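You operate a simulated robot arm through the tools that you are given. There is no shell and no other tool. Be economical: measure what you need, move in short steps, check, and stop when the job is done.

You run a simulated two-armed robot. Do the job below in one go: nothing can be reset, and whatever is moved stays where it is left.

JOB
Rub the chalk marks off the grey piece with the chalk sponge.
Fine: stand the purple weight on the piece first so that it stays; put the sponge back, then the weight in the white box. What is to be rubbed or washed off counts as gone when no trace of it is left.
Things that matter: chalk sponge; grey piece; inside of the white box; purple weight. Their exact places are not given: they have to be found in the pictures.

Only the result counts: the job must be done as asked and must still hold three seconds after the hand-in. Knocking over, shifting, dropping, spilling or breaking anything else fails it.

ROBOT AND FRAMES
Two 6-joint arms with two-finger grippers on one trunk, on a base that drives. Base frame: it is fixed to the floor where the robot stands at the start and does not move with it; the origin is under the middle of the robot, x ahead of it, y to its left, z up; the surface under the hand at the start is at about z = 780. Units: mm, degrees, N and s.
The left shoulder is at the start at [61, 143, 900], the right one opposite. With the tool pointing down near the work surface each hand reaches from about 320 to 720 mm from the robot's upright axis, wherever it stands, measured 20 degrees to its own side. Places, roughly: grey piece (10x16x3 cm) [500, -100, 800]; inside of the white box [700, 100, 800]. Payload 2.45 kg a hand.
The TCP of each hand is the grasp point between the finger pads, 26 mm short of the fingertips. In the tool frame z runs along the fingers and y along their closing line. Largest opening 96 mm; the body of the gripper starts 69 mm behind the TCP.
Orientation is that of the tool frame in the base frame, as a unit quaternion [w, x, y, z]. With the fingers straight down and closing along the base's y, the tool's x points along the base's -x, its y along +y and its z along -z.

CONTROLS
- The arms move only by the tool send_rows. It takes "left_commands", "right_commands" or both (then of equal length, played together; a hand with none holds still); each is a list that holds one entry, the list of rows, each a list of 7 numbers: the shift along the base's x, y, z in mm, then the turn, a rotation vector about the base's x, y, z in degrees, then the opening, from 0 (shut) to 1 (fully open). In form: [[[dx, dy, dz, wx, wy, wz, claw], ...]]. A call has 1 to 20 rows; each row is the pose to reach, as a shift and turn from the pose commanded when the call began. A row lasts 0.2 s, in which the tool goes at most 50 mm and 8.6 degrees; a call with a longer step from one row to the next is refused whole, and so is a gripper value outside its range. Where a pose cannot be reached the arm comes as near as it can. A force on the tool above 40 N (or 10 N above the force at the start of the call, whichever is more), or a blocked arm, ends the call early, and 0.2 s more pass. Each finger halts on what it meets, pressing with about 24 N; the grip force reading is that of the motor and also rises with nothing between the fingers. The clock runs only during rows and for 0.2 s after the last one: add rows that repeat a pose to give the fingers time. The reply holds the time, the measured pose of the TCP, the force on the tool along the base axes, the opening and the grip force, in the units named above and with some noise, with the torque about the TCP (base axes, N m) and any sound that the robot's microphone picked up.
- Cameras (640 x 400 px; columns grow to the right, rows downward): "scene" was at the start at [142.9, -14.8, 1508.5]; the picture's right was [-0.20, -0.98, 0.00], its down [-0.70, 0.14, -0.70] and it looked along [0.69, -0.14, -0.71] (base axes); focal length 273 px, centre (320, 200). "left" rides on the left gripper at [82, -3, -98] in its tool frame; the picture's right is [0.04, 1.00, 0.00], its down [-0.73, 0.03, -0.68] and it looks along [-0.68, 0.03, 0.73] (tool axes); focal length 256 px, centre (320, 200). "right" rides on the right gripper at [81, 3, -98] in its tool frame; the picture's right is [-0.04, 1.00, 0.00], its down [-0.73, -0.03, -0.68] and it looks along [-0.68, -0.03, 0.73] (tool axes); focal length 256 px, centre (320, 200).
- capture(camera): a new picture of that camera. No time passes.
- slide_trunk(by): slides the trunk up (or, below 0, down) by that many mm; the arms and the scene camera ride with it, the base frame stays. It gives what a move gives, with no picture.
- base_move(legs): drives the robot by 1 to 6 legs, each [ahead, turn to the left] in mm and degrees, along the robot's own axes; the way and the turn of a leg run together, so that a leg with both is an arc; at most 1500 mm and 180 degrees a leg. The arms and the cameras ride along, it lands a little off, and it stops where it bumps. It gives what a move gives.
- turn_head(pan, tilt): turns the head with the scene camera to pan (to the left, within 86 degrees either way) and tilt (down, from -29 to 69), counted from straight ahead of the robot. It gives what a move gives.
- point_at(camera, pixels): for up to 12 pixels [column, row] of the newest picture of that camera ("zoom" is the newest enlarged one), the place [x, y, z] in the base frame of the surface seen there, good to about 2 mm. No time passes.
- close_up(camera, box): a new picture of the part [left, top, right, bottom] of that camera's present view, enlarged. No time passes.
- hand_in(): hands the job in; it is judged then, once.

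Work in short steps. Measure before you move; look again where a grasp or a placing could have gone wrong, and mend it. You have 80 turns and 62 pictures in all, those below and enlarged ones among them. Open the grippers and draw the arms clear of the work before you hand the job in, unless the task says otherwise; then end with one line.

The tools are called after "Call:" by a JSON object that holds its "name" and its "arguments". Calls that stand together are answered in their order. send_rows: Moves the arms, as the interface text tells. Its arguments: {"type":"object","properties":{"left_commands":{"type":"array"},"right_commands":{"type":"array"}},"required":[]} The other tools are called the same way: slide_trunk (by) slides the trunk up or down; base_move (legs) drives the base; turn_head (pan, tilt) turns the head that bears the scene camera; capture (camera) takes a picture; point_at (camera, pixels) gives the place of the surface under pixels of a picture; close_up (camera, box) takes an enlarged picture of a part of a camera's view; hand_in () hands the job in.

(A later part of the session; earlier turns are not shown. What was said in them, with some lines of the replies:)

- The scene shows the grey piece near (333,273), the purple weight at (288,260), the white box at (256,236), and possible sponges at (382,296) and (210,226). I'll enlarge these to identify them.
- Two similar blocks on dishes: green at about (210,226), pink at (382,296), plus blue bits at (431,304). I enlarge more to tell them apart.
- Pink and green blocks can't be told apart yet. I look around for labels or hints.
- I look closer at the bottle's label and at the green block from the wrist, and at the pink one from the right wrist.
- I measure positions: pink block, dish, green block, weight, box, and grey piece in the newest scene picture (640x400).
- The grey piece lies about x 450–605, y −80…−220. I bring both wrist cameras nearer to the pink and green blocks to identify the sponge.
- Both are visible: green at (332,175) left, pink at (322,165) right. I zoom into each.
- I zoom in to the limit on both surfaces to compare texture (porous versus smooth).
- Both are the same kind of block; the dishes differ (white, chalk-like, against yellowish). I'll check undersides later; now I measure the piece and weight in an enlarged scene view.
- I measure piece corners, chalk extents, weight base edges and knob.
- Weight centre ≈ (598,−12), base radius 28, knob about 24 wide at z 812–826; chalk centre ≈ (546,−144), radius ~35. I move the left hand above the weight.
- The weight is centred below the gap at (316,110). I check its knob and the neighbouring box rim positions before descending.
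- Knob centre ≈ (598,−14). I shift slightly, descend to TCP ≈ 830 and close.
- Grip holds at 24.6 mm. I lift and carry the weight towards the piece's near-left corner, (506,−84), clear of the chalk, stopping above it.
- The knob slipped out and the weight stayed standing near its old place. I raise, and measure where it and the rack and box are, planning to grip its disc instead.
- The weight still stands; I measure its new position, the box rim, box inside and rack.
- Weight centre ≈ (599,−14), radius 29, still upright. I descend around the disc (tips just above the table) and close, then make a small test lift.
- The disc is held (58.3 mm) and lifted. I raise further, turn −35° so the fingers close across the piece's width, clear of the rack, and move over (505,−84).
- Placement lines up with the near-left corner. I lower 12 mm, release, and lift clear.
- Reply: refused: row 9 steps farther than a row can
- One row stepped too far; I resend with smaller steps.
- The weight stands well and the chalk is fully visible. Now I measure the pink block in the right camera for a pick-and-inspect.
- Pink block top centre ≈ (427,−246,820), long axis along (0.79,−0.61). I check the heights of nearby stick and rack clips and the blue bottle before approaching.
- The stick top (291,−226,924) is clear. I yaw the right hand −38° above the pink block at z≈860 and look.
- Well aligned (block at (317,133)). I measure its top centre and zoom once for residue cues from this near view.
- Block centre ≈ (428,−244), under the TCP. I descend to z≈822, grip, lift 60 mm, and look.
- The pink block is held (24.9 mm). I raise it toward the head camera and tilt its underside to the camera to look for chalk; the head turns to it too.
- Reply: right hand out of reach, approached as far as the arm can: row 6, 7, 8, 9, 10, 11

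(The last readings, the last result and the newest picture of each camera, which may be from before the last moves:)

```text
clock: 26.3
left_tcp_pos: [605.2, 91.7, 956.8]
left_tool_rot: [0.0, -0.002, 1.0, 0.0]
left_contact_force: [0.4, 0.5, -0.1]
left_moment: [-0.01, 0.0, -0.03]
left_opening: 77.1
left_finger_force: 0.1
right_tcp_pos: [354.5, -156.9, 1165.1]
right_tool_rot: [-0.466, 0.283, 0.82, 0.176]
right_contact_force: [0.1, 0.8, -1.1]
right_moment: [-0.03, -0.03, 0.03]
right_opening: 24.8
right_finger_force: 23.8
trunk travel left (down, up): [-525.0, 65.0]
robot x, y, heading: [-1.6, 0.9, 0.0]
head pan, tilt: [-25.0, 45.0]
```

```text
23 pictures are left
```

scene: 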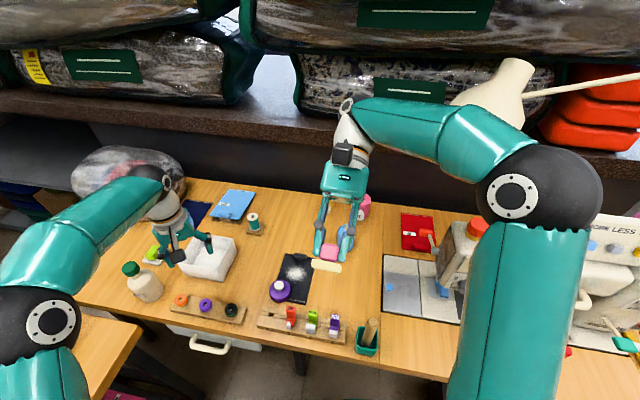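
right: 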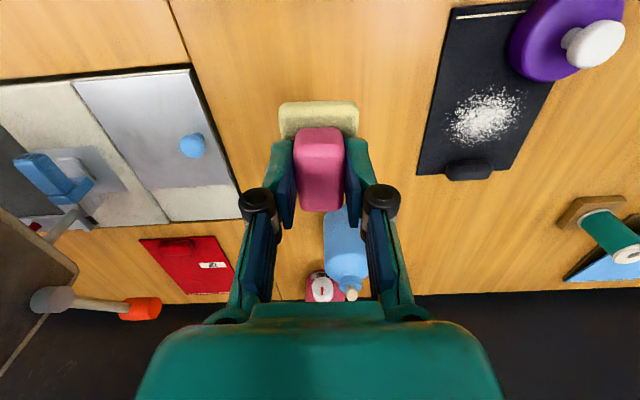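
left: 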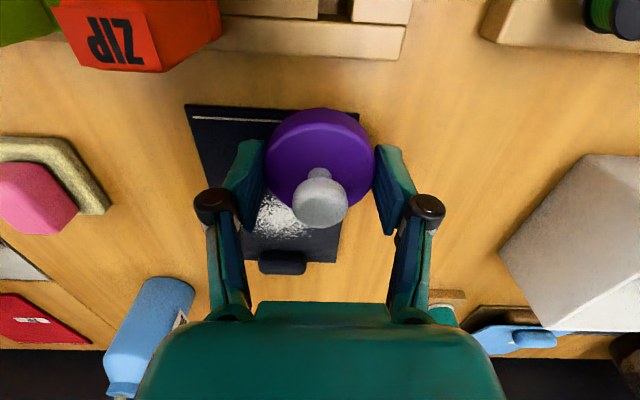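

Something yellowish shows right under the pink block at (327,266). I zoom.

Call:
{"name": "close_up", "arguments": {"camera": "scene", "box": [300, 230, 360, 285]}}

```text
7.27 times, centred on (330, 258) of scene
```

zoom: 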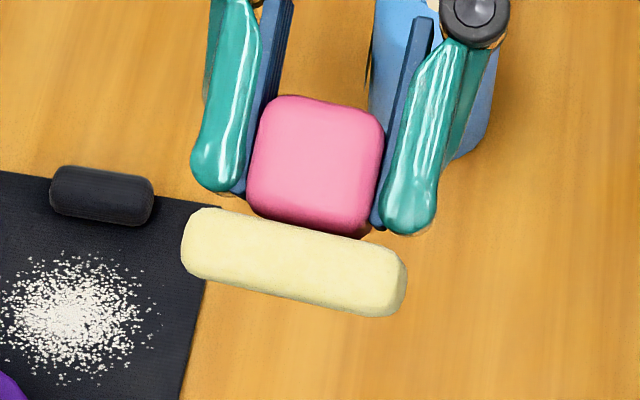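

So the "dish" is a pad fixed to the pink handle: the whole is the sponge. I tilt about 30° more to see the underside.

Call:
{"name": "send_rows", "arguments": {"right_commands": [[[0, 0, 0, 5, 6, 0, 0.1], [0, 0, 0, 10, 12, 0, 0.1], [0, 0, 0, 15, 18, 0, 0.1], [0, 0, 0, 19, 23, 0, 0.1], [0, 0, 0, 19, 23, 0, 0.1]]]}}

Call:
{"name": "close_up", "arguments": {"camera": "scene", "box": [290, 200, 390, 290]}}

```text
clock: 27.5
left_tcp_pos: [605.5, 91.7, 957.0]
left_tool_rot: [0.0, -0.002, 1.0, 0.0]
left_contact_force: [-0.1, 0.0, 0.5]
left_moment: [0.02, -0.02, 0.01]
left_opening: 77.0
left_finger_force: 0.1
right_tcp_pos: [326.1, -114.4, 1127.0]
right_tool_rot: [-0.66, 0.231, 0.671, 0.247]
right_contact_force: [0.7, -0.5, 0.6]
right_moment: [0.01, 0.01, 0.01]
right_opening: 24.8
right_finger_force: 24.6
right hand out of reach, approached as far as the arm can: row 1, 2, 3, 4, 5
trunk travel left (down, up): [-525.0, 65.0]
robot x, y, heading: [2.6, 2.5, 0.1]
head pan, tilt: [-25.0, 45.0]
```

```text
4.44 times, centred on (340, 245) of scene
```

zoom: 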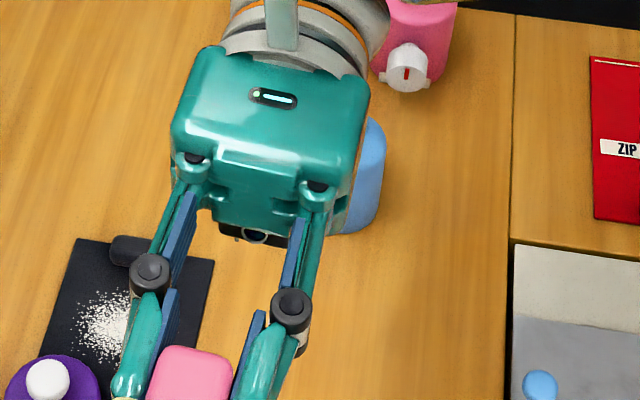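

The sponge is just below that crop; I enlarge lower down.

Call:
{"name": "close_up", "arguments": {"camera": "scene", "box": [290, 265, 360, 315]}}

```text
8.00 times, centred on (325, 290) of scene
```

zoom: 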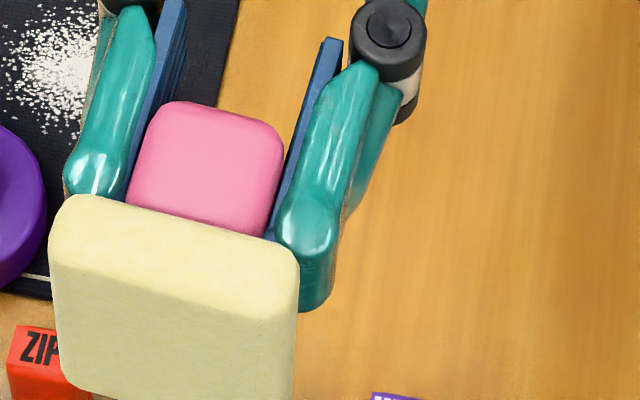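

The underside is a clean yellow sponge pad, so this is the sponge I'll use. I turn the hand back upright at height (no shift) and read the pose.

Call:
{"name": "send_rows", "arguments": {"right_commands": [[[0, 0, 0, -5, -6, 0, 0.1], [0, 0, 0, -10, -12, 0, 0.1], [0, 0, 0, -15, -18, 0, 0.1], [0, 0, 0, -20, -24, 0, 0.1], [0, 0, 0, -25, -30, 0, 0.1], [0, 0, 0, -30, -36, 0, 0.1], [0, 0, 0, -35, -42, 0, 0.1], [0, 0, 0, -40, -48, 0, 0.1], [0, 0, 0, -45, -54, 0, 0.1], [0, 0, 0, -50, -60, 0, 0.1], [0, 0, 0, -55, -66, 0, 0.1], [0, 0, 0, -57, -69, 0, 0.1], [0, 0, 0, -57, -69, 0, 0.1]]]}}

Call:
{"name": "close_up", "arguments": {"camera": "scene", "box": [250, 240, 360, 330]}}

```text
clock: 30.3
left_tcp_pos: [604.6, 91.7, 956.4]
left_tool_rot: [0.0, 0.0, 1.0, 0.0]
left_contact_force: [-0.3, 0.0, -0.4]
left_moment: [0.02, 0.01, 0.02]
left_opening: 76.8
left_finger_force: 0.0
right_tcp_pos: [327.9, -113.0, 1126.3]
right_tool_rot: [0.0, 0.325, 0.946, 0.0]
right_contact_force: [0.0, 0.4, -1.3]
right_moment: [0.01, 0.02, -0.02]
right_opening: 25.1
right_finger_force: 23.9
trunk travel left (down, up): [-525.0, 65.0]
robot x, y, heading: [0.6, 0.8, 0.1]
head pan, tilt: [-25.0, 45.0]
```

```text
4.44 times, centred on (305, 285) of scene
```

zoom: 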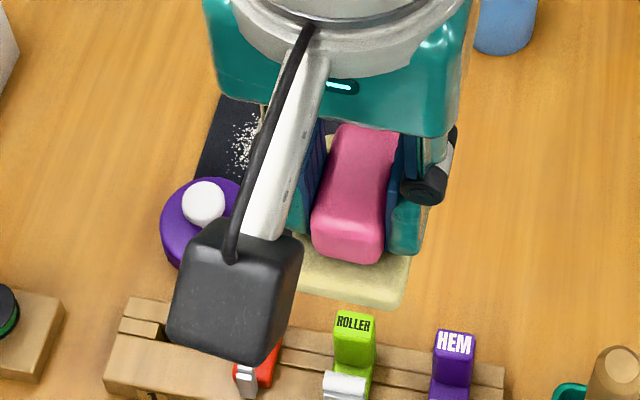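

The hand is upright at (328,−113,1126). I move over the chalk to (544,−144) at z≈870.

Call:
{"name": "send_rows", "arguments": {"right_commands": [[[27, -4, -32, 0, 0, 0, 0.1], [54, -8, -64, 0, 0, 0, 0.1], [81, -12, -96, 0, 0, 0, 0.1], [108, -16, -128, 0, 0, 0, 0.1], [135, -20, -160, 0, 0, 0, 0.1], [162, -24, -192, 0, 0, 0, 0.1], [189, -28, -224, 0, 0, 0, 0.1], [216, -31, -250, 0, 0, 0, 0.1], [216, -31, -256, 0, 0, 0, 0.1], [216, -31, -256, 0, 0, 0, 0.1]]]}}

Call:
{"name": "capture", "arguments": {"camera": "right"}}

Call:
{"name": "close_up", "arguments": {"camera": "scene", "box": [240, 220, 360, 320]}}

```text
clock: 32.5
left_tcp_pos: [605.0, 92.1, 955.6]
left_tool_rot: [0.0, -0.001, 1.0, 0.0]
left_contact_force: [0.5, 0.1, 0.6]
left_moment: [0.02, 0.02, 0.0]
left_opening: 76.8
left_finger_force: 0.0
right_tcp_pos: [546.2, -142.7, 871.8]
right_tool_rot: [-0.001, 0.325, 0.946, 0.001]
right_contact_force: [-0.3, 0.0, -0.2]
right_moment: [0.01, 0.01, 0.03]
right_opening: 24.8
right_finger_force: 23.2
trunk travel left (down, up): [-525.0, 65.0]
robot x, y, heading: [0.8, 0.3, 0.3]
head pan, tilt: [-25.0, 45.0]
```

```text
18 pictures are left
```

right: 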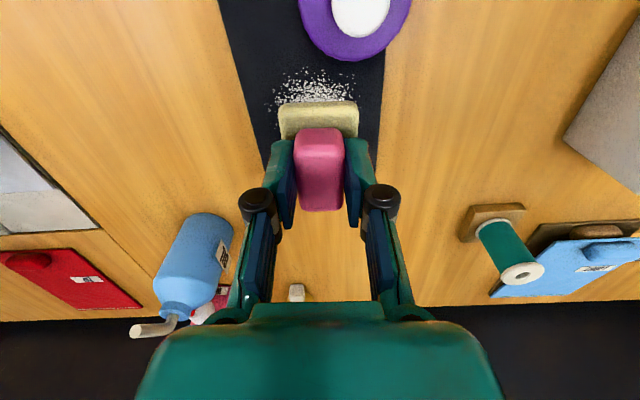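

```text
4.00 times, centred on (300, 270) of scene
```

zoom: 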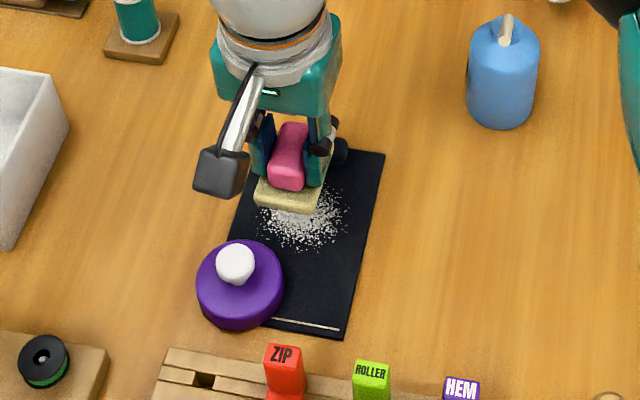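

The pad is over the chalk, clear of the weight. I descend gently to contact (z≈825) and read the force.

Call:
{"name": "send_rows", "arguments": {"right_commands": [[[0, 0, -25, 0, 0, 0, 0.1], [0, 0, -40, 0, 0, 0, 0.1], [0, 0, -45, 0, 0, 0, 0.1], [0, 0, -47, 0, 0, 0, 0.1], [0, 0, -47, 0, 0, 0, 0.1]]]}}

```text
clock: 33.7
left_tcp_pos: [604.3, 92.3, 957.9]
left_tool_rot: [0.001, -0.001, 1.0, 0.0]
left_contact_force: [0.1, 0.0, 0.1]
left_moment: [-0.03, -0.03, 0.0]
left_opening: 77.0
left_finger_force: 0.1
right_tcp_pos: [546.0, -143.4, 825.5]
right_tool_rot: [0.001, 0.326, 0.946, 0.001]
right_contact_force: [0.6, 1.4, 21.6]
right_moment: [0.02, -0.07, 0.01]
right_opening: 25.1
right_finger_force: 23.8
trunk travel left (down, up): [-525.0, 65.0]
robot x, y, heading: [0.9, -1.5, 0.3]
head pan, tilt: [-25.0, 45.0]
```

Contact force is 21.6 N; I ease up 1 mm and make a first stroke of ±24 mm across the piece.

Call:
{"name": "send_rows", "arguments": {"right_commands": [[[0, 0, 1, 0, 0, 0, 0.1], [6.8, 9.8, 1, 0, 0, 0, 0.1], [13.7, 19.7, 1, 0, 0, 0, 0.1], [6.8, 9.8, 1, 0, 0, 0, 0.1], [0, 0, 1, 0, 0, 0, 0.1], [-6.8, -9.8, 1, 0, 0, 0, 0.1], [-13.7, -19.7, 1, 0, 0, 0, 0.1], [-6.8, -9.8, 1, 0, 0, 0, 0.1], [0, 0, 1, 0, 0, 0, 0.1]]]}}

Call:
{"name": "close_up", "arguments": {"camera": "scene", "box": [240, 220, 360, 320]}}

```text
clock: 35.7
left_tcp_pos: [603.1, 91.2, 957.9]
left_tool_rot: [0.001, -0.001, 1.0, 0.0]
left_contact_force: [-0.5, -0.1, -0.1]
left_moment: [-0.02, -0.01, 0.01]
left_opening: 76.9
left_finger_force: 0.1
right_tcp_pos: [543.2, -143.6, 825.2]
right_tool_rot: [0.0, 0.325, 0.946, 0.0]
right_contact_force: [-4.2, -5.8, 18.9]
right_moment: [-0.16, 0.15, -0.03]
right_opening: 25.1
right_finger_force: 24.2
trunk travel left (down, up): [-525.0, 65.0]
robot x, y, heading: [0.8, 3.5, -0.0]
head pan, tilt: [-25.0, 45.0]
```

```text
4.00 times, centred on (300, 270) of scene
```

zoom: 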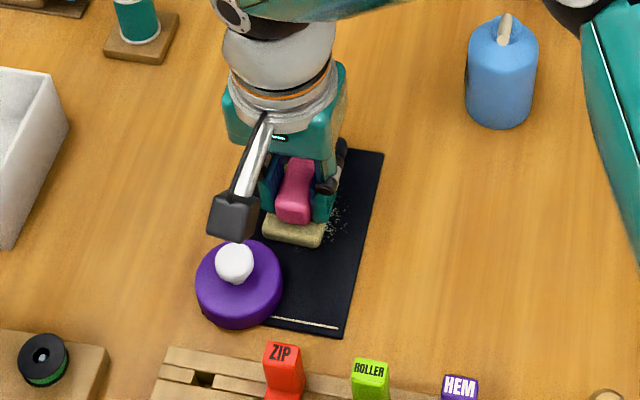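

Chalk is coming off; remaining specks are on the right side (335,225). I continue with strokes at offset lanes, reaching further to that side, slightly lighter.

Call:
{"name": "send_rows", "arguments": {"right_commands": [[[-6.8, -9.8, 0.5, 0, 0, 0, 0.1], [-13.7, -19.7, 0.5, 0, 0, 0, 0.1], [-19.4, -27.9, 0.5, 0, 0, 0, 0.1], [-13.7, -32, 0.5, 0, 0, 0, 0.1], [-8, -23.8, 0.5, 0, 0, 0, 0.1], [-1.1, -13.9, 0.5, 0, 0, 0, 0.1], [5.7, -4.1, 0.5, 0, 0, 0, 0.1], [12.5, 5.7, 0.5, 0, 0, 0, 0.1], [19.4, 15.6, 0.5, 0, 0, 0, 0.1], [12.5, 5.7, 0.5, 0, 0, 0, 0.1], [5.7, -4.1, 0.5, 0, 0, 0, 0.1], [-1.1, -13.9, 0.5, 0, 0, 0, 0.1], [-8, -23.8, 0.5, 0, 0, 0, 0.1], [-14, -31, 0.5, 0, 0, 0, 0.1], [-20, -25, 0.5, 0, 0, 0, 0.1], [-15, -17, 0.5, 0, 0, 0, 0.1], [-8, -8, 0.5, 0, 0, 0, 0.1], [0, 0, 0.5, 0, 0, 0, 0.1], [0, 0, 30, 0, 0, 0, 0.1], [0, 0, 60, 0, 0, 0, 0.1]]]}}

Call:
{"name": "send_rows", "arguments": {"right_commands": [[[-25, -25, 15, 0, 0, 0, 0.1], [-50, -50, 15, 0, 0, 0, 0.1], [-75, -75, 15, 0, 0, 0, 0.1], [-100, -95, 15, 0, 0, 0, 0.1], [-115, -100, 15, 0, 0, 0, 0.1]]]}}

Call:
{"name": "close_up", "arguments": {"camera": "scene", "box": [240, 230, 340, 315]}}

```text
clock: 39.9
left_tcp_pos: [604.6, 92.1, 956.3]
left_tool_rot: [0.0, -0.001, 1.0, 0.0]
left_contact_force: [0.0, -0.8, 0.0]
left_moment: [-0.02, 0.0, -0.02]
left_opening: 76.8
left_finger_force: 0.1
right_tcp_pos: [545.3, -144.5, 884.2]
right_tool_rot: [-0.001, 0.324, 0.946, 0.0]
right_contact_force: [0.2, 0.3, -0.5]
right_moment: [0.02, -0.03, 0.04]
right_opening: 24.8
right_finger_force: 24.4
trunk travel left (down, up): [-525.0, 65.0]
robot x, y, heading: [-1.3, 1.7, -0.3]
head pan, tilt: [-25.0, 45.0]
```

```text
clock: 41.1
left_tcp_pos: [605.8, 91.3, 955.8]
left_tool_rot: [0.0, -0.001, 1.0, 0.0]
left_contact_force: [-0.7, 0.0, -0.6]
left_moment: [0.0, 0.0, 0.01]
left_opening: 76.9
left_finger_force: 0.0
right_tcp_pos: [430.6, -243.8, 898.2]
right_tool_rot: [0.001, 0.325, 0.946, 0.0]
right_contact_force: [0.8, 0.7, -0.7]
right_moment: [0.02, -0.01, 0.01]
right_opening: 25.0
right_finger_force: 24.0
trunk travel left (down, up): [-525.0, 65.0]
robot x, y, heading: [-1.5, 0.3, -0.3]
head pan, tilt: [-25.0, 45.0]
```

```text
4.71 times, centred on (290, 272) of scene
```

zoom: 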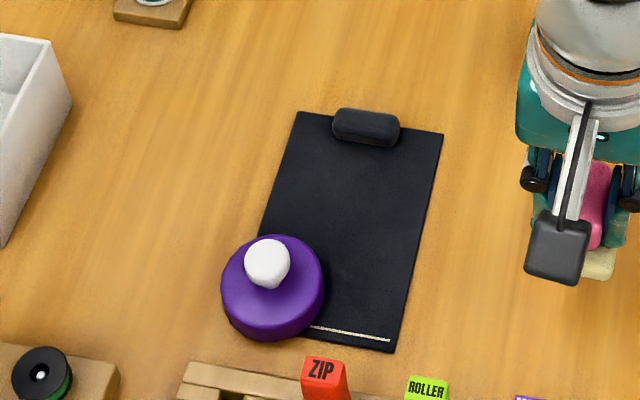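

The chalk looks gone. I zoom further to check for any trace, especially near the clip and the weight.

Call:
{"name": "close_up", "arguments": {"camera": "scene", "box": [278, 250, 338, 306]}}

Call:
{"name": "point_at", "arguments": {"camera": "zoom", "pixels": [[90, 50], [350, 95], [245, 380], [165, 85], [60, 300]]}}

```text
7.14 times, centred on (308, 278) of scene
```

zoom: 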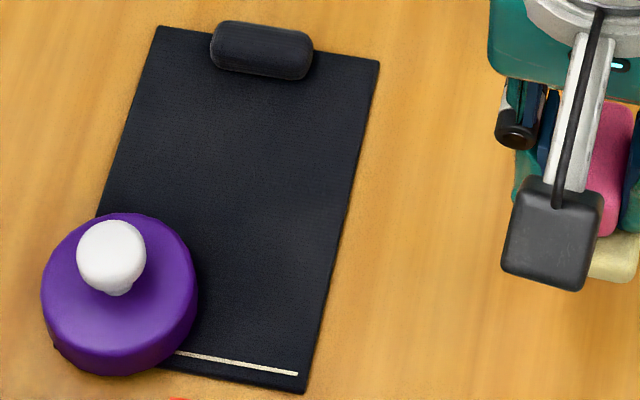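

```text
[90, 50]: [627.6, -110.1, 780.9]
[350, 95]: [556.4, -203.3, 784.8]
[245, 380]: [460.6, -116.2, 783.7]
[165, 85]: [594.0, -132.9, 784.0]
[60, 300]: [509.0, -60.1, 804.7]
```

The piece is clean and the weight still stands. I set the sponge back at (428,−244): move, lower to z≈823, and read force before releasing.

Call:
{"name": "send_rows", "arguments": {"right_commands": [[[-2, 0, -30, 0, 0, 0, 0.1], [-2, 0, -60, 0, 0, 0, 0.1], [-2, 0, -72, 0, 0, 0, 0.1], [-2, 0, -75, 0, 0, 0, 0.1], [-2, 0, -75, 0, 0, 0, 0.1]]]}}

```text
clock: 42.3
left_tcp_pos: [605.3, 91.7, 956.8]
left_tool_rot: [0.0, -0.001, 1.0, 0.0]
left_contact_force: [-0.6, -0.2, -0.6]
left_moment: [-0.02, 0.01, -0.02]
left_opening: 76.6
left_finger_force: 0.0
right_tcp_pos: [428.2, -245.2, 823.1]
right_tool_rot: [0.0, 0.324, 0.946, 0.0]
right_contact_force: [-0.4, -0.1, 0.1]
right_moment: [-0.03, -0.04, 0.02]
right_opening: 24.9
right_finger_force: 23.6
trunk travel left (down, up): [-525.0, 65.0]
robot x, y, heading: [-0.3, -3.5, -0.2]
head pan, tilt: [-25.0, 45.0]
```

No contact yet; I lower 1.2 mm more, release, and draw the hand up and back to the right.

Call:
{"name": "send_rows", "arguments": {"right_commands": [[[0, 0, -0.8, 0, 0, 0, 0.1], [0, 0, -1.2, 0, 0, 0, 0.1], [0, 0, -1.2, 0, 0, 0, 0.4], [0, 0, -1.2, 0, 0, 0, 0.65], [0, 0, -1.2, 0, 0, 0, 0.65], [0, 0, 30, 0, 0, 0, 0.65], [0, 0, 75, 0, 0, 0, 0.65], [0, -10, 120, 0, 0, 8, 0.65], [0, -40, 150, 0, 0, 16, 0.65], [0, -75, 170, 0, 0, 24, 0.65], [0, -110, 190, 0, 0, 32, 0.65], [0, -120, 200, 0, 0, 38, 0.65]]]}}

Call:
{"name": "capture", "arguments": {"camera": "scene"}}

Call:
{"name": "point_at", "arguments": {"camera": "scene", "pixels": [[355, 285], [279, 290], [279, 284], [202, 252], [210, 262], [188, 258], [212, 277], [235, 240], [210, 232]]}}

```text
clock: 44.9
left_tcp_pos: [605.3, 92.3, 956.8]
left_tool_rot: [0.0, -0.001, 1.0, 0.001]
left_contact_force: [1.4, 0.3, -0.7]
left_moment: [0.02, -0.01, -0.01]
left_opening: 76.9
left_finger_force: 0.0
right_tcp_pos: [426.6, -363.7, 1024.5]
right_tool_rot: [-0.001, -0.002, 1.0, -0.001]
right_contact_force: [-0.5, 0.7, -0.1]
right_moment: [0.01, -0.02, -0.04]
right_opening: 62.4
right_finger_force: 0.0
trunk travel left (down, up): [-525.0, 65.0]
robot x, y, heading: [2.3, 1.2, 0.0]
head pan, tilt: [-25.0, 45.0]
```

```text
13 pictures are left
```

scene: 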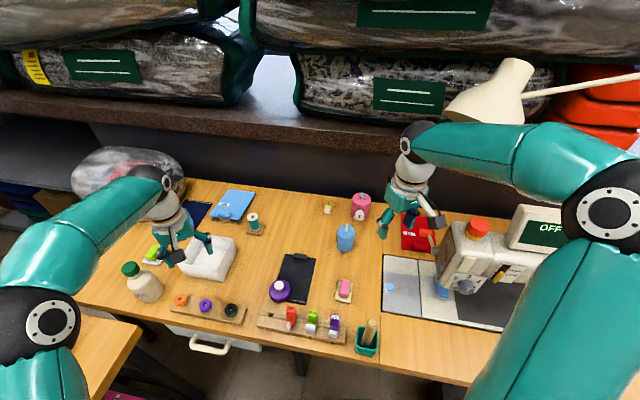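

```text
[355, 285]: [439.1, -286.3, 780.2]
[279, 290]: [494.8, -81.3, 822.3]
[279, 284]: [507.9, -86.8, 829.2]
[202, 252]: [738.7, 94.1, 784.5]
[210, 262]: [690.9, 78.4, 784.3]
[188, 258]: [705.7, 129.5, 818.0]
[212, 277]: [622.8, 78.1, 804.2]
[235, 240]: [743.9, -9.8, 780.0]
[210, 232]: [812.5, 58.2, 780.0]
```

The sponge is back in place. Now I bring the left hand back over the weight (yaw −35°), stopping at z≈875 to check alignment.

Call:
{"name": "send_rows", "arguments": {"left_commands": [[[-20, -40, 0, 0, 0, -7, 0.85], [-40, -75, 0, 0, 0, -14, 0.85], [-60, -110, -5, 0, 0, -21, 0.85], [-80, -145, -20, 0, 0, -28, 0.85], [-99, -176, -45, 0, 0, -35, 0.85], [-99, -176, -82, 0, 0, -35, 0.85], [-99, -176, -82, 0, 0, -35, 0.85]]]}}

Call:
{"name": "capture", "arguments": {"camera": "left"}}

Call:
{"name": "close_up", "arguments": {"camera": "scene", "box": [120, 190, 270, 300]}}

```text
clock: 46.5
left_tcp_pos: [505.5, -85.5, 875.0]
left_tool_rot: [0.0, 0.3, 0.954, 0.0]
left_contact_force: [0.5, 0.1, 0.8]
left_moment: [0.01, -0.03, -0.04]
left_opening: 81.5
left_finger_force: 0.0
right_tcp_pos: [426.2, -364.8, 1024.6]
right_tool_rot: [-0.001, -0.001, 1.0, 0.001]
right_contact_force: [0.4, -0.9, -0.4]
right_moment: [0.04, 0.03, 0.02]
right_opening: 62.3
right_finger_force: 0.1
trunk travel left (down, up): [-525.0, 65.0]
robot x, y, heading: [0.1, -3.9, -0.0]
head pan, tilt: [-25.0, 45.0]
```

```text
12 pictures are left
```

left: 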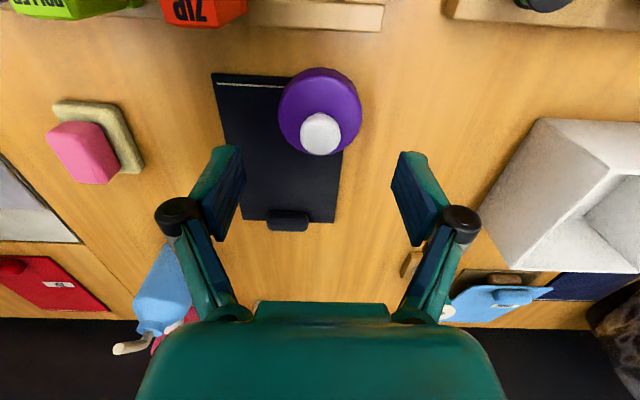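

```text
3.64 times, centred on (195, 245) of scene
```

zoom: 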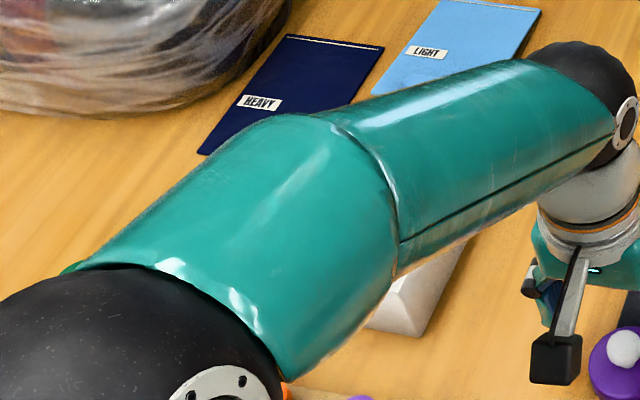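

The weight is centred in the gap. I descend to z≈814, grip the disc, and lift high (weight bottom must clear the 850 rim).

Call:
{"name": "send_rows", "arguments": {"left_commands": [[[0, 0, -40, 0, 0, 0, 0.85], [0, 0, -61, 0, 0, 0, 0.85], [0, 0, -61, 0, 0, 0, 0.6], [0, 0, -61, 0, 0, 0, 0.4], [0, 0, -61, 0, 0, 0, 0.4], [0, 0, -61, 0, 0, 0, 0.4], [0, 0, -50, 0, 0, 0, 0.4], [0, 0, -10, 0, 0, 0, 0.4], [0, 0, 35, 0, 0, 0, 0.4], [0, 0, 75, 0, 0, 0, 0.4], [0, 0, 75, 0, 0, 0, 0.4]]]}}

Call:
{"name": "capture", "arguments": {"camera": "left"}}

```text
clock: 48.9
left_tcp_pos: [506.3, -85.2, 949.0]
left_tool_rot: [-0.001, 0.3, 0.954, 0.0]
left_contact_force: [0.0, -0.9, -1.2]
left_moment: [-0.01, 0.03, 0.01]
left_opening: 58.2
left_finger_force: 24.0
right_tcp_pos: [426.1, -364.5, 1024.0]
right_tool_rot: [0.0, -0.002, 1.0, 0.0]
right_contact_force: [1.1, -0.4, 0.0]
right_moment: [-0.03, -0.01, -0.01]
right_opening: 62.3
right_finger_force: 0.1
trunk travel left (down, up): [-525.0, 65.0]
robot x, y, heading: [0.1, -5.5, -0.2]
head pan, tilt: [-25.0, 45.0]
```

```text
10 pictures are left
```

left: 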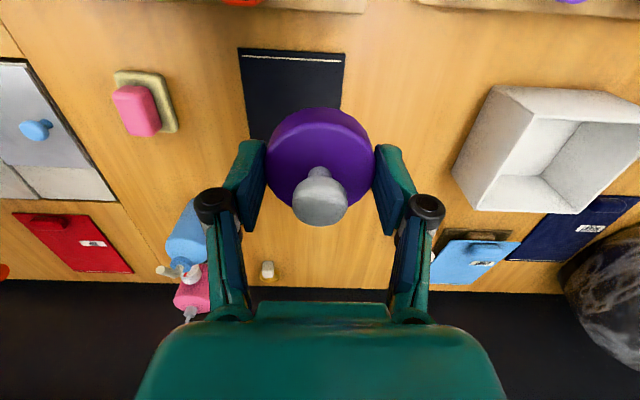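

The weight is held. I measure the box rim and floor in this view.

Call:
{"name": "point_at", "arguments": {"camera": "left", "pixels": [[538, 118], [492, 207], [577, 211], [633, 125], [545, 190], [560, 180], [590, 150], [525, 150], [497, 90], [455, 168], [620, 121], [600, 180]]}}

Call:
{"name": "close_up", "arguments": {"camera": "left", "box": [440, 75, 640, 225]}}

```text
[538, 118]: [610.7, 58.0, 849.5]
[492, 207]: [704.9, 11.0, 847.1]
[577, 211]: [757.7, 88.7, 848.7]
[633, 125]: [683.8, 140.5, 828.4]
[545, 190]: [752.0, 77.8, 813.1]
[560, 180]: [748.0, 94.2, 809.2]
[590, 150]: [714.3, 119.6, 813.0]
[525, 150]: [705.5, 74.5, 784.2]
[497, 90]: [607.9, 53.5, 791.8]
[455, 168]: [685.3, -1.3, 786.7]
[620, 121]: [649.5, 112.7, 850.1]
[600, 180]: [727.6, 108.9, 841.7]
```

```text
2.67 times, centred on (540, 150) of left
```

zoom: 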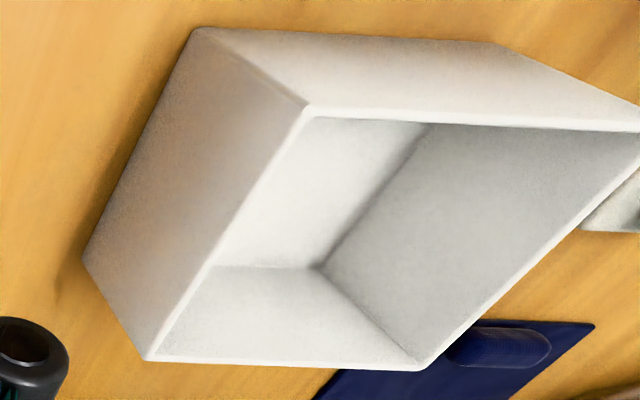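

Box inner ≈ 90×102, centred near (684,73), rim 850, floor 784. I check the finger knuckles' span and height, since they must fit within the walls.

Call:
{"name": "point_at", "arguments": {"camera": "left", "pixels": [[198, 205], [441, 205], [214, 205], [427, 207], [214, 222], [242, 150], [400, 150], [215, 240], [425, 245], [235, 190], [410, 185], [210, 190]]}}

```text
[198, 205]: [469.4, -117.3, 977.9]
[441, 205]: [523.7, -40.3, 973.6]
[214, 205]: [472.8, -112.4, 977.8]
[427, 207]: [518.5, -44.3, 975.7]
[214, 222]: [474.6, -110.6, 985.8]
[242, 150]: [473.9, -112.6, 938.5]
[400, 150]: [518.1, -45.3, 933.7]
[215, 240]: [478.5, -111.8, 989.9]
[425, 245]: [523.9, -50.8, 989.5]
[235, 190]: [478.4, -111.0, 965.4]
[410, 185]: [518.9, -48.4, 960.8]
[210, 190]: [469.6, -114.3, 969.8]
```

Knuckles span ±48 mm at 16–41 mm above the TCP, so I'll enter with the fingers along the box's diagonal (yaw ≈ +2°). I carry the weight over the box centre (684,73) at the present height.

Call:
{"name": "send_rows", "arguments": {"left_commands": [[[20, 18, 0, 0, 0, 4, 0.4], [45, 40, 0, 0, 0, 12, 0.4], [70, 62, 0, 0, 0, 20, 0.4], [95, 85, 0, 0, 0, 28, 0.4], [125, 110, 0, 0, 0, 34, 0.4], [155, 135, 0, 0, 0, 37, 0.4], [178, 158, 0, 0, 0, 37, 0.4], [178, 158, 0, 0, 0, 37, 0.4], [178, 158, 0, 0, 0, 37, 0.4]]]}}

Call:
{"name": "capture", "arguments": {"camera": "left"}}

Call:
{"name": "close_up", "arguments": {"camera": "scene", "box": [150, 200, 270, 300]}}

```text
clock: 50.9
left_tcp_pos: [660.0, 75.7, 945.2]
left_tool_rot: [0.0, -0.018, 1.0, 0.001]
left_contact_force: [0.0, 0.5, -2.7]
left_moment: [0.02, 0.04, 0.0]
left_opening: 58.3
left_finger_force: 23.6
left hand out of reach, approached as far as the arm can: row 6, 7, 8, 9
right_tcp_pos: [426.1, -363.5, 1024.2]
right_tool_rot: [0.0, 0.0, 1.0, 0.0]
right_contact_force: [0.3, 0.1, 0.2]
right_moment: [0.02, 0.0, 0.01]
right_opening: 62.6
right_finger_force: 0.1
trunk travel left (down, up): [-525.0, 65.0]
robot x, y, heading: [-1.6, 0.9, 0.2]
head pan, tilt: [-25.0, 45.0]
```

```text
8 pictures are left
```

left: 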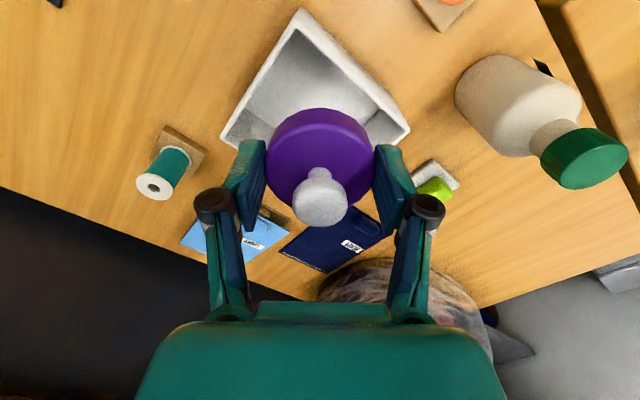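

```text
4.00 times, centred on (210, 250) of scene
```

zoom: 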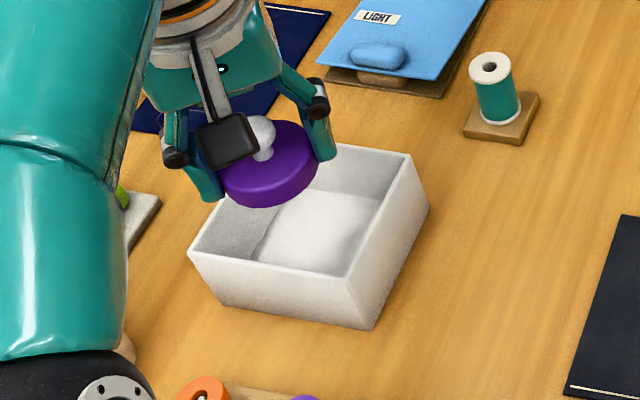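

The hand stops short at x=660 because of reach at this height. I raise the trunk 60 mm so the arm can work lower relative to the shoulder.

Call:
{"name": "slide_trunk", "arguments": {"by": 60}}

Call:
{"name": "send_rows", "arguments": {"left_commands": [[[0, 0, -30, 0, 0, 0, 0.4], [0, 0, -60, 0, 0, 0, 0.4], [0, 0, -90, 0, 0, 0, 0.4], [12, -1, -105, 0, 0, 0, 0.4], [24, -3, -110, 0, 0, 0, 0.4], [24, -3, -110, 0, 0, 0, 0.4], [24, -3, -110, 0, 0, 0, 0.4]]]}}

Call:
{"name": "capture", "arguments": {"camera": "left"}}

```text
clock: 51.9
left_tcp_pos: [661.1, 74.7, 1005.8]
left_tool_rot: [0.0, -0.019, 1.0, -0.001]
left_contact_force: [0.5, 0.4, -1.4]
left_moment: [0.01, 0.0, 0.02]
left_opening: 57.9
left_finger_force: 24.2
right_tcp_pos: [428.0, -364.3, 1084.4]
right_tool_rot: [-0.001, -0.001, 1.0, 0.0]
right_contact_force: [-0.1, 0.6, -0.7]
right_moment: [0.02, 0.02, 0.0]
right_opening: 62.3
right_finger_force: 0.0
trunk travel left (down, up): [-585.0, 5.0]
robot x, y, heading: [-0.9, 0.3, 0.2]
head pan, tilt: [-25.0, 45.0]
```

```text
clock: 53.5
left_tcp_pos: [672.3, 74.0, 896.8]
left_tool_rot: [0.0, -0.018, 1.0, 0.0]
left_contact_force: [0.2, -0.2, -1.6]
left_moment: [-0.04, -0.02, 0.0]
left_opening: 58.2
left_finger_force: 24.4
left hand out of reach, approached as far as the arm can: row 5, 6, 7
right_tcp_pos: [427.0, -363.6, 1083.9]
right_tool_rot: [0.001, -0.001, 1.0, -0.001]
right_contact_force: [-0.2, 0.5, -0.1]
right_moment: [0.02, -0.01, 0.01]
right_opening: 62.5
right_finger_force: 0.0
trunk travel left (down, up): [-585.0, 5.0]
robot x, y, heading: [-0.9, -2.4, -0.1]
head pan, tilt: [-25.0, 45.0]
```

```text
6 pictures are left
```

left: 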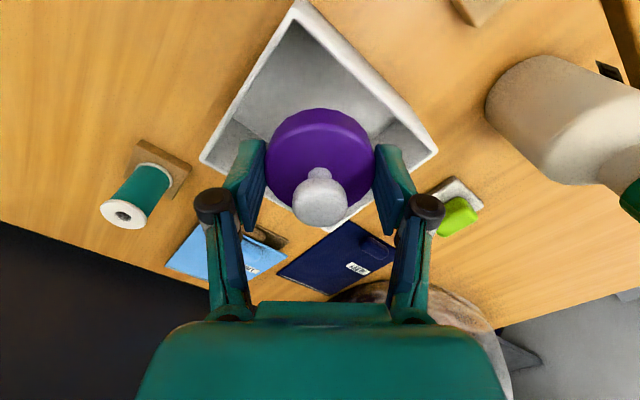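

Still 12 mm short. I measure rim corners in this picture, and drive ahead 20 mm (weight bottom ≈ 867, above the rim).

Call:
{"name": "point_at", "arguments": {"camera": "left", "pixels": [[300, 5], [206, 157], [433, 150], [332, 228], [352, 217], [290, 60], [390, 85], [300, 90]]}}

Call:
{"name": "base_move", "arguments": {"legs": [[20, 0]]}}

```text
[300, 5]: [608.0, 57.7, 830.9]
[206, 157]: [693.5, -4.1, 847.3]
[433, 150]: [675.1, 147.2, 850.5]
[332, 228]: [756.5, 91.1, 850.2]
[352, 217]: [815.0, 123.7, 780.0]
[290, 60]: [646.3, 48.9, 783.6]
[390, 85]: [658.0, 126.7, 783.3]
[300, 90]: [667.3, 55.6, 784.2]
```

```text
clock: 54.3
left_tcp_pos: [693.4, 72.8, 894.9]
left_tool_rot: [-0.002, -0.018, 1.0, 0.0]
left_contact_force: [0.3, 0.4, -3.2]
left_moment: [0.02, 0.08, -0.03]
left_opening: 58.3
left_finger_force: 24.5
right_tcp_pos: [447.9, -364.5, 1083.7]
right_tool_rot: [-0.001, -0.001, 1.0, 0.0]
right_contact_force: [0.2, 0.0, -0.9]
right_moment: [-0.01, 0.07, 0.03]
right_opening: 62.4
right_finger_force: 0.0
trunk travel left (down, up): [-585.0, 5.0]
robot x, y, heading: [18.9, 1.6, -0.1]
head pan, tilt: [-25.0, 45.0]
```

Now at (693,73); rim centre is (684,73). I shift back 9 mm and check alignment with a picture.

Call:
{"name": "send_rows", "arguments": {"left_commands": [[[-5, 0, 0, 0, 0, 0, 0.4], [-9, 0, 0, 0, 0, 0, 0.4], [-9, 0, 0, 0, 0, 0, 0.4], [-9, 0, 0, 0, 0, 0, 0.4]]]}}

Call:
{"name": "capture", "arguments": {"camera": "left"}}

Call:
{"name": "point_at", "arguments": {"camera": "left", "pixels": [[320, 112], [268, 165], [372, 165], [400, 215], [240, 215], [320, 200]]}}

```text
clock: 55.3
left_tcp_pos: [681.9, 72.9, 896.4]
left_tool_rot: [0.001, -0.017, 1.0, 0.0]
left_contact_force: [-0.4, -0.2, -1.9]
left_moment: [0.0, -0.01, 0.03]
left_opening: 58.3
left_finger_force: 24.0
right_tcp_pos: [447.2, -365.1, 1084.7]
right_tool_rot: [-0.001, 0.0, 1.0, 0.0]
right_contact_force: [-0.4, 0.4, 0.7]
right_moment: [-0.04, 0.02, 0.01]
right_opening: 62.6
right_finger_force: 0.1
trunk travel left (down, up): [-585.0, 5.0]
robot x, y, heading: [20.4, -1.2, 0.1]
head pan, tilt: [-25.0, 45.0]
```

```text
5 pictures are left
```

left: 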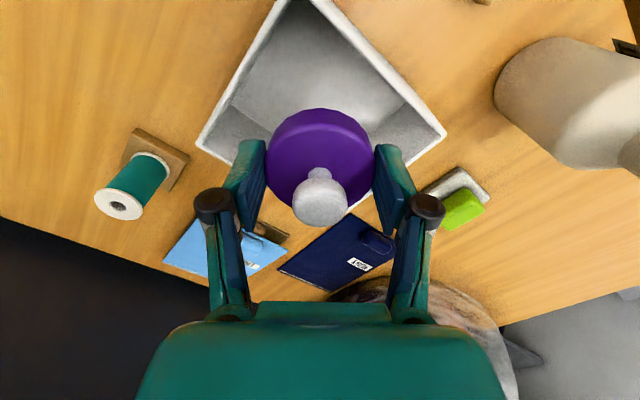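

```text
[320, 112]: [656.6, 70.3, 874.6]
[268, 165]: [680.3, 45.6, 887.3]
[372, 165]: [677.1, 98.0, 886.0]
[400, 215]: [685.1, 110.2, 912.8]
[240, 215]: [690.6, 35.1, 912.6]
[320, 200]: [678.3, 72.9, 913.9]
```

Weight centre is over (683,72), inside the rim all around. I lower halfway with +1.5 mm in x and check forces.

Call:
{"name": "send_rows", "arguments": {"left_commands": [[[1.5, 0, -12, 0, 0, 0, 0.4], [1.5, 0, -24, 0, 0, 0, 0.4], [1.5, 0, -36, 0, 0, 0, 0.4], [1.5, 0, -48, 0, 0, 0, 0.4], [1.5, 0, -56, 0, 0, 0, 0.4], [1.5, 0, -64, 0, 0, 0, 0.4], [1.5, 0, -64, 0, 0, 0, 0.4]]]}}

Call:
{"name": "capture", "arguments": {"camera": "left"}}

```text
clock: 56.9
left_tcp_pos: [685.0, 73.0, 832.3]
left_tool_rot: [-0.001, -0.018, 1.0, 0.0]
left_contact_force: [-0.7, -0.7, -0.6]
left_moment: [0.0, -0.01, -0.01]
left_opening: 58.4
left_finger_force: 24.4
right_tcp_pos: [447.9, -363.2, 1083.2]
right_tool_rot: [-0.001, 0.0, 1.0, 0.0]
right_contact_force: [0.3, 0.4, -0.6]
right_moment: [0.0, -0.04, 0.0]
right_opening: 62.4
right_finger_force: 0.0
trunk travel left (down, up): [-585.0, 5.0]
robot x, y, heading: [21.0, -0.7, -0.2]
head pan, tilt: [-25.0, 45.0]
```

```text
4 pictures are left
```

left: 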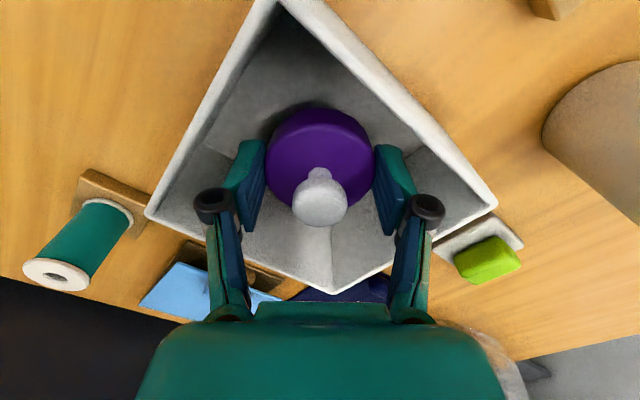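

The weight is inside with clear room and no forces. I lower the last ~17 mm and read the force.

Call:
{"name": "send_rows", "arguments": {"left_commands": [[[0, 0, -8, 0, 0, 0, 0.4], [0, 0, -14, 0, 0, 0, 0.4], [0, 0, -17, 0, 0, 0, 0.4], [0, 0, -17, 0, 0, 0, 0.4]]]}}

```text
clock: 57.9
left_tcp_pos: [684.9, 73.2, 814.8]
left_tool_rot: [0.001, -0.019, 1.0, 0.0]
left_contact_force: [0.3, -0.3, -1.8]
left_moment: [0.02, -0.01, -0.02]
left_opening: 58.4
left_finger_force: 23.8
right_tcp_pos: [447.1, -364.3, 1084.3]
right_tool_rot: [0.0, -0.001, 1.0, 0.0]
right_contact_force: [-0.4, 0.8, -0.3]
right_moment: [-0.02, 0.0, -0.04]
right_opening: 62.6
right_finger_force: 0.0
trunk travel left (down, up): [-585.0, 5.0]
robot x, y, heading: [18.6, 1.1, -0.1]
head pan, tilt: [-25.0, 45.0]
```

Nearly down; I lower 1.2 mm more, open only slightly (62 mm), and lift straight out.

Call:
{"name": "send_rows", "arguments": {"left_commands": [[[0, 0, -0.8, 0, 0, 0, 0.4], [0, 0, -1.2, 0, 0, 0, 0.4], [0, 0, -1.2, 0, 0, 0, 0.63], [0, 0, -1.2, 0, 0, 0, 0.65], [0, 0, -1.2, 0, 0, 0, 0.65], [0, 0, 10, 0, 0, 0, 0.65], [0, 0, 30, 0, 0, 0, 0.65], [0, 0, 55, 0, 0, 0, 0.65], [0, 0, 80, 0, 0, 0, 0.65], [-20, 0, 110, 0, 0, 0, 0.65], [-45, 0, 140, 0, 0, 0, 0.65], [-80, 0, 160, 0, 0, 0, 0.65], [-110, 0, 180, 0, 0, 0, 0.65]]]}}

Call:
{"name": "turn_head", "arguments": {"pan": 0, "tilt": 50}}

Call:
{"name": "capture", "arguments": {"camera": "left"}}

Call:
{"name": "capture", "arguments": {"camera": "scene"}}

```text
clock: 60.7
left_tcp_pos: [572.7, 72.7, 997.6]
left_tool_rot: [0.0, -0.018, 1.0, 0.0]
left_contact_force: [0.3, -0.2, 0.2]
left_moment: [0.05, 0.0, -0.02]
left_opening: 62.3
left_finger_force: 0.0
right_tcp_pos: [445.9, -364.4, 1084.4]
right_tool_rot: [-0.001, -0.001, 1.0, 0.0]
right_contact_force: [0.0, 0.2, 0.7]
right_moment: [0.02, -0.01, -0.04]
right_opening: 62.4
right_finger_force: 0.1
trunk travel left (down, up): [-585.0, 5.0]
robot x, y, heading: [20.5, -2.8, -0.1]
head pan, tilt: [-25.0, 45.0]
```

```text
clock: 61.6
left_tcp_pos: [572.8, 74.5, 996.8]
left_tool_rot: [0.0, -0.017, 1.0, 0.001]
left_contact_force: [-0.2, 0.6, 0.3]
left_moment: [0.0, -0.01, -0.01]
left_opening: 62.3
left_finger_force: 0.0
right_tcp_pos: [446.6, -363.4, 1084.7]
right_tool_rot: [0.0, -0.001, 1.0, 0.0]
right_contact_force: [-0.7, -0.2, -0.3]
right_moment: [-0.02, -0.02, 0.01]
right_opening: 62.5
right_finger_force: 0.1
trunk travel left (down, up): [-585.0, 5.0]
robot x, y, heading: [16.2, -2.5, -0.1]
head pan, tilt: [0.0, 50.0]
```

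```text
3 pictures are left
```

left: 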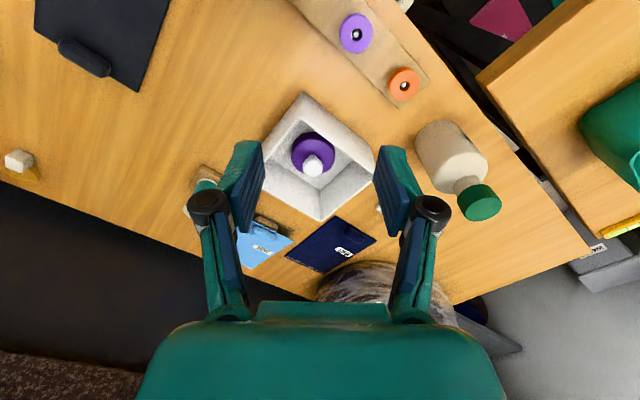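

```text
2 pictures are left
```

scene: 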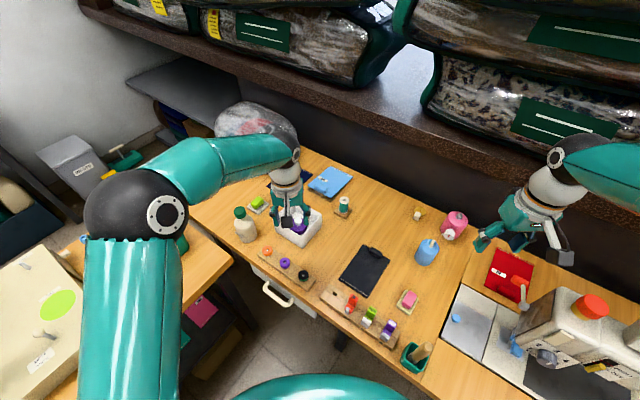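

The weight stands in the box, the sponge is back, and the arms are clear. One last zoom on the piece for any trace.

Call:
{"name": "close_up", "arguments": {"camera": "scene", "box": [325, 235, 425, 315]}}

```text
5.00 times, centred on (375, 275) of scene
```

zoom: 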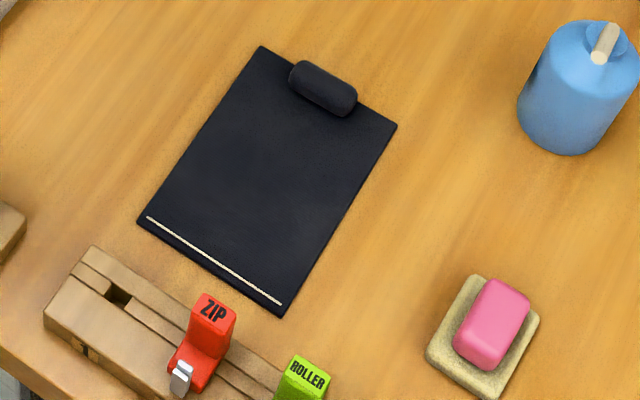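

The piece is clean and everything is in place, so I hand in.

Call:
{"name": "hand_in", "arguments": {}}

```text
The job is handed in.
```

I rubbed all the chalk off the grey piece, put the sponge back in its place and stood the purple weight in the white box; nothing else looks moved, though nothing labelled the sponge, so I judged the pink-handled one with the yellow pad to be it.
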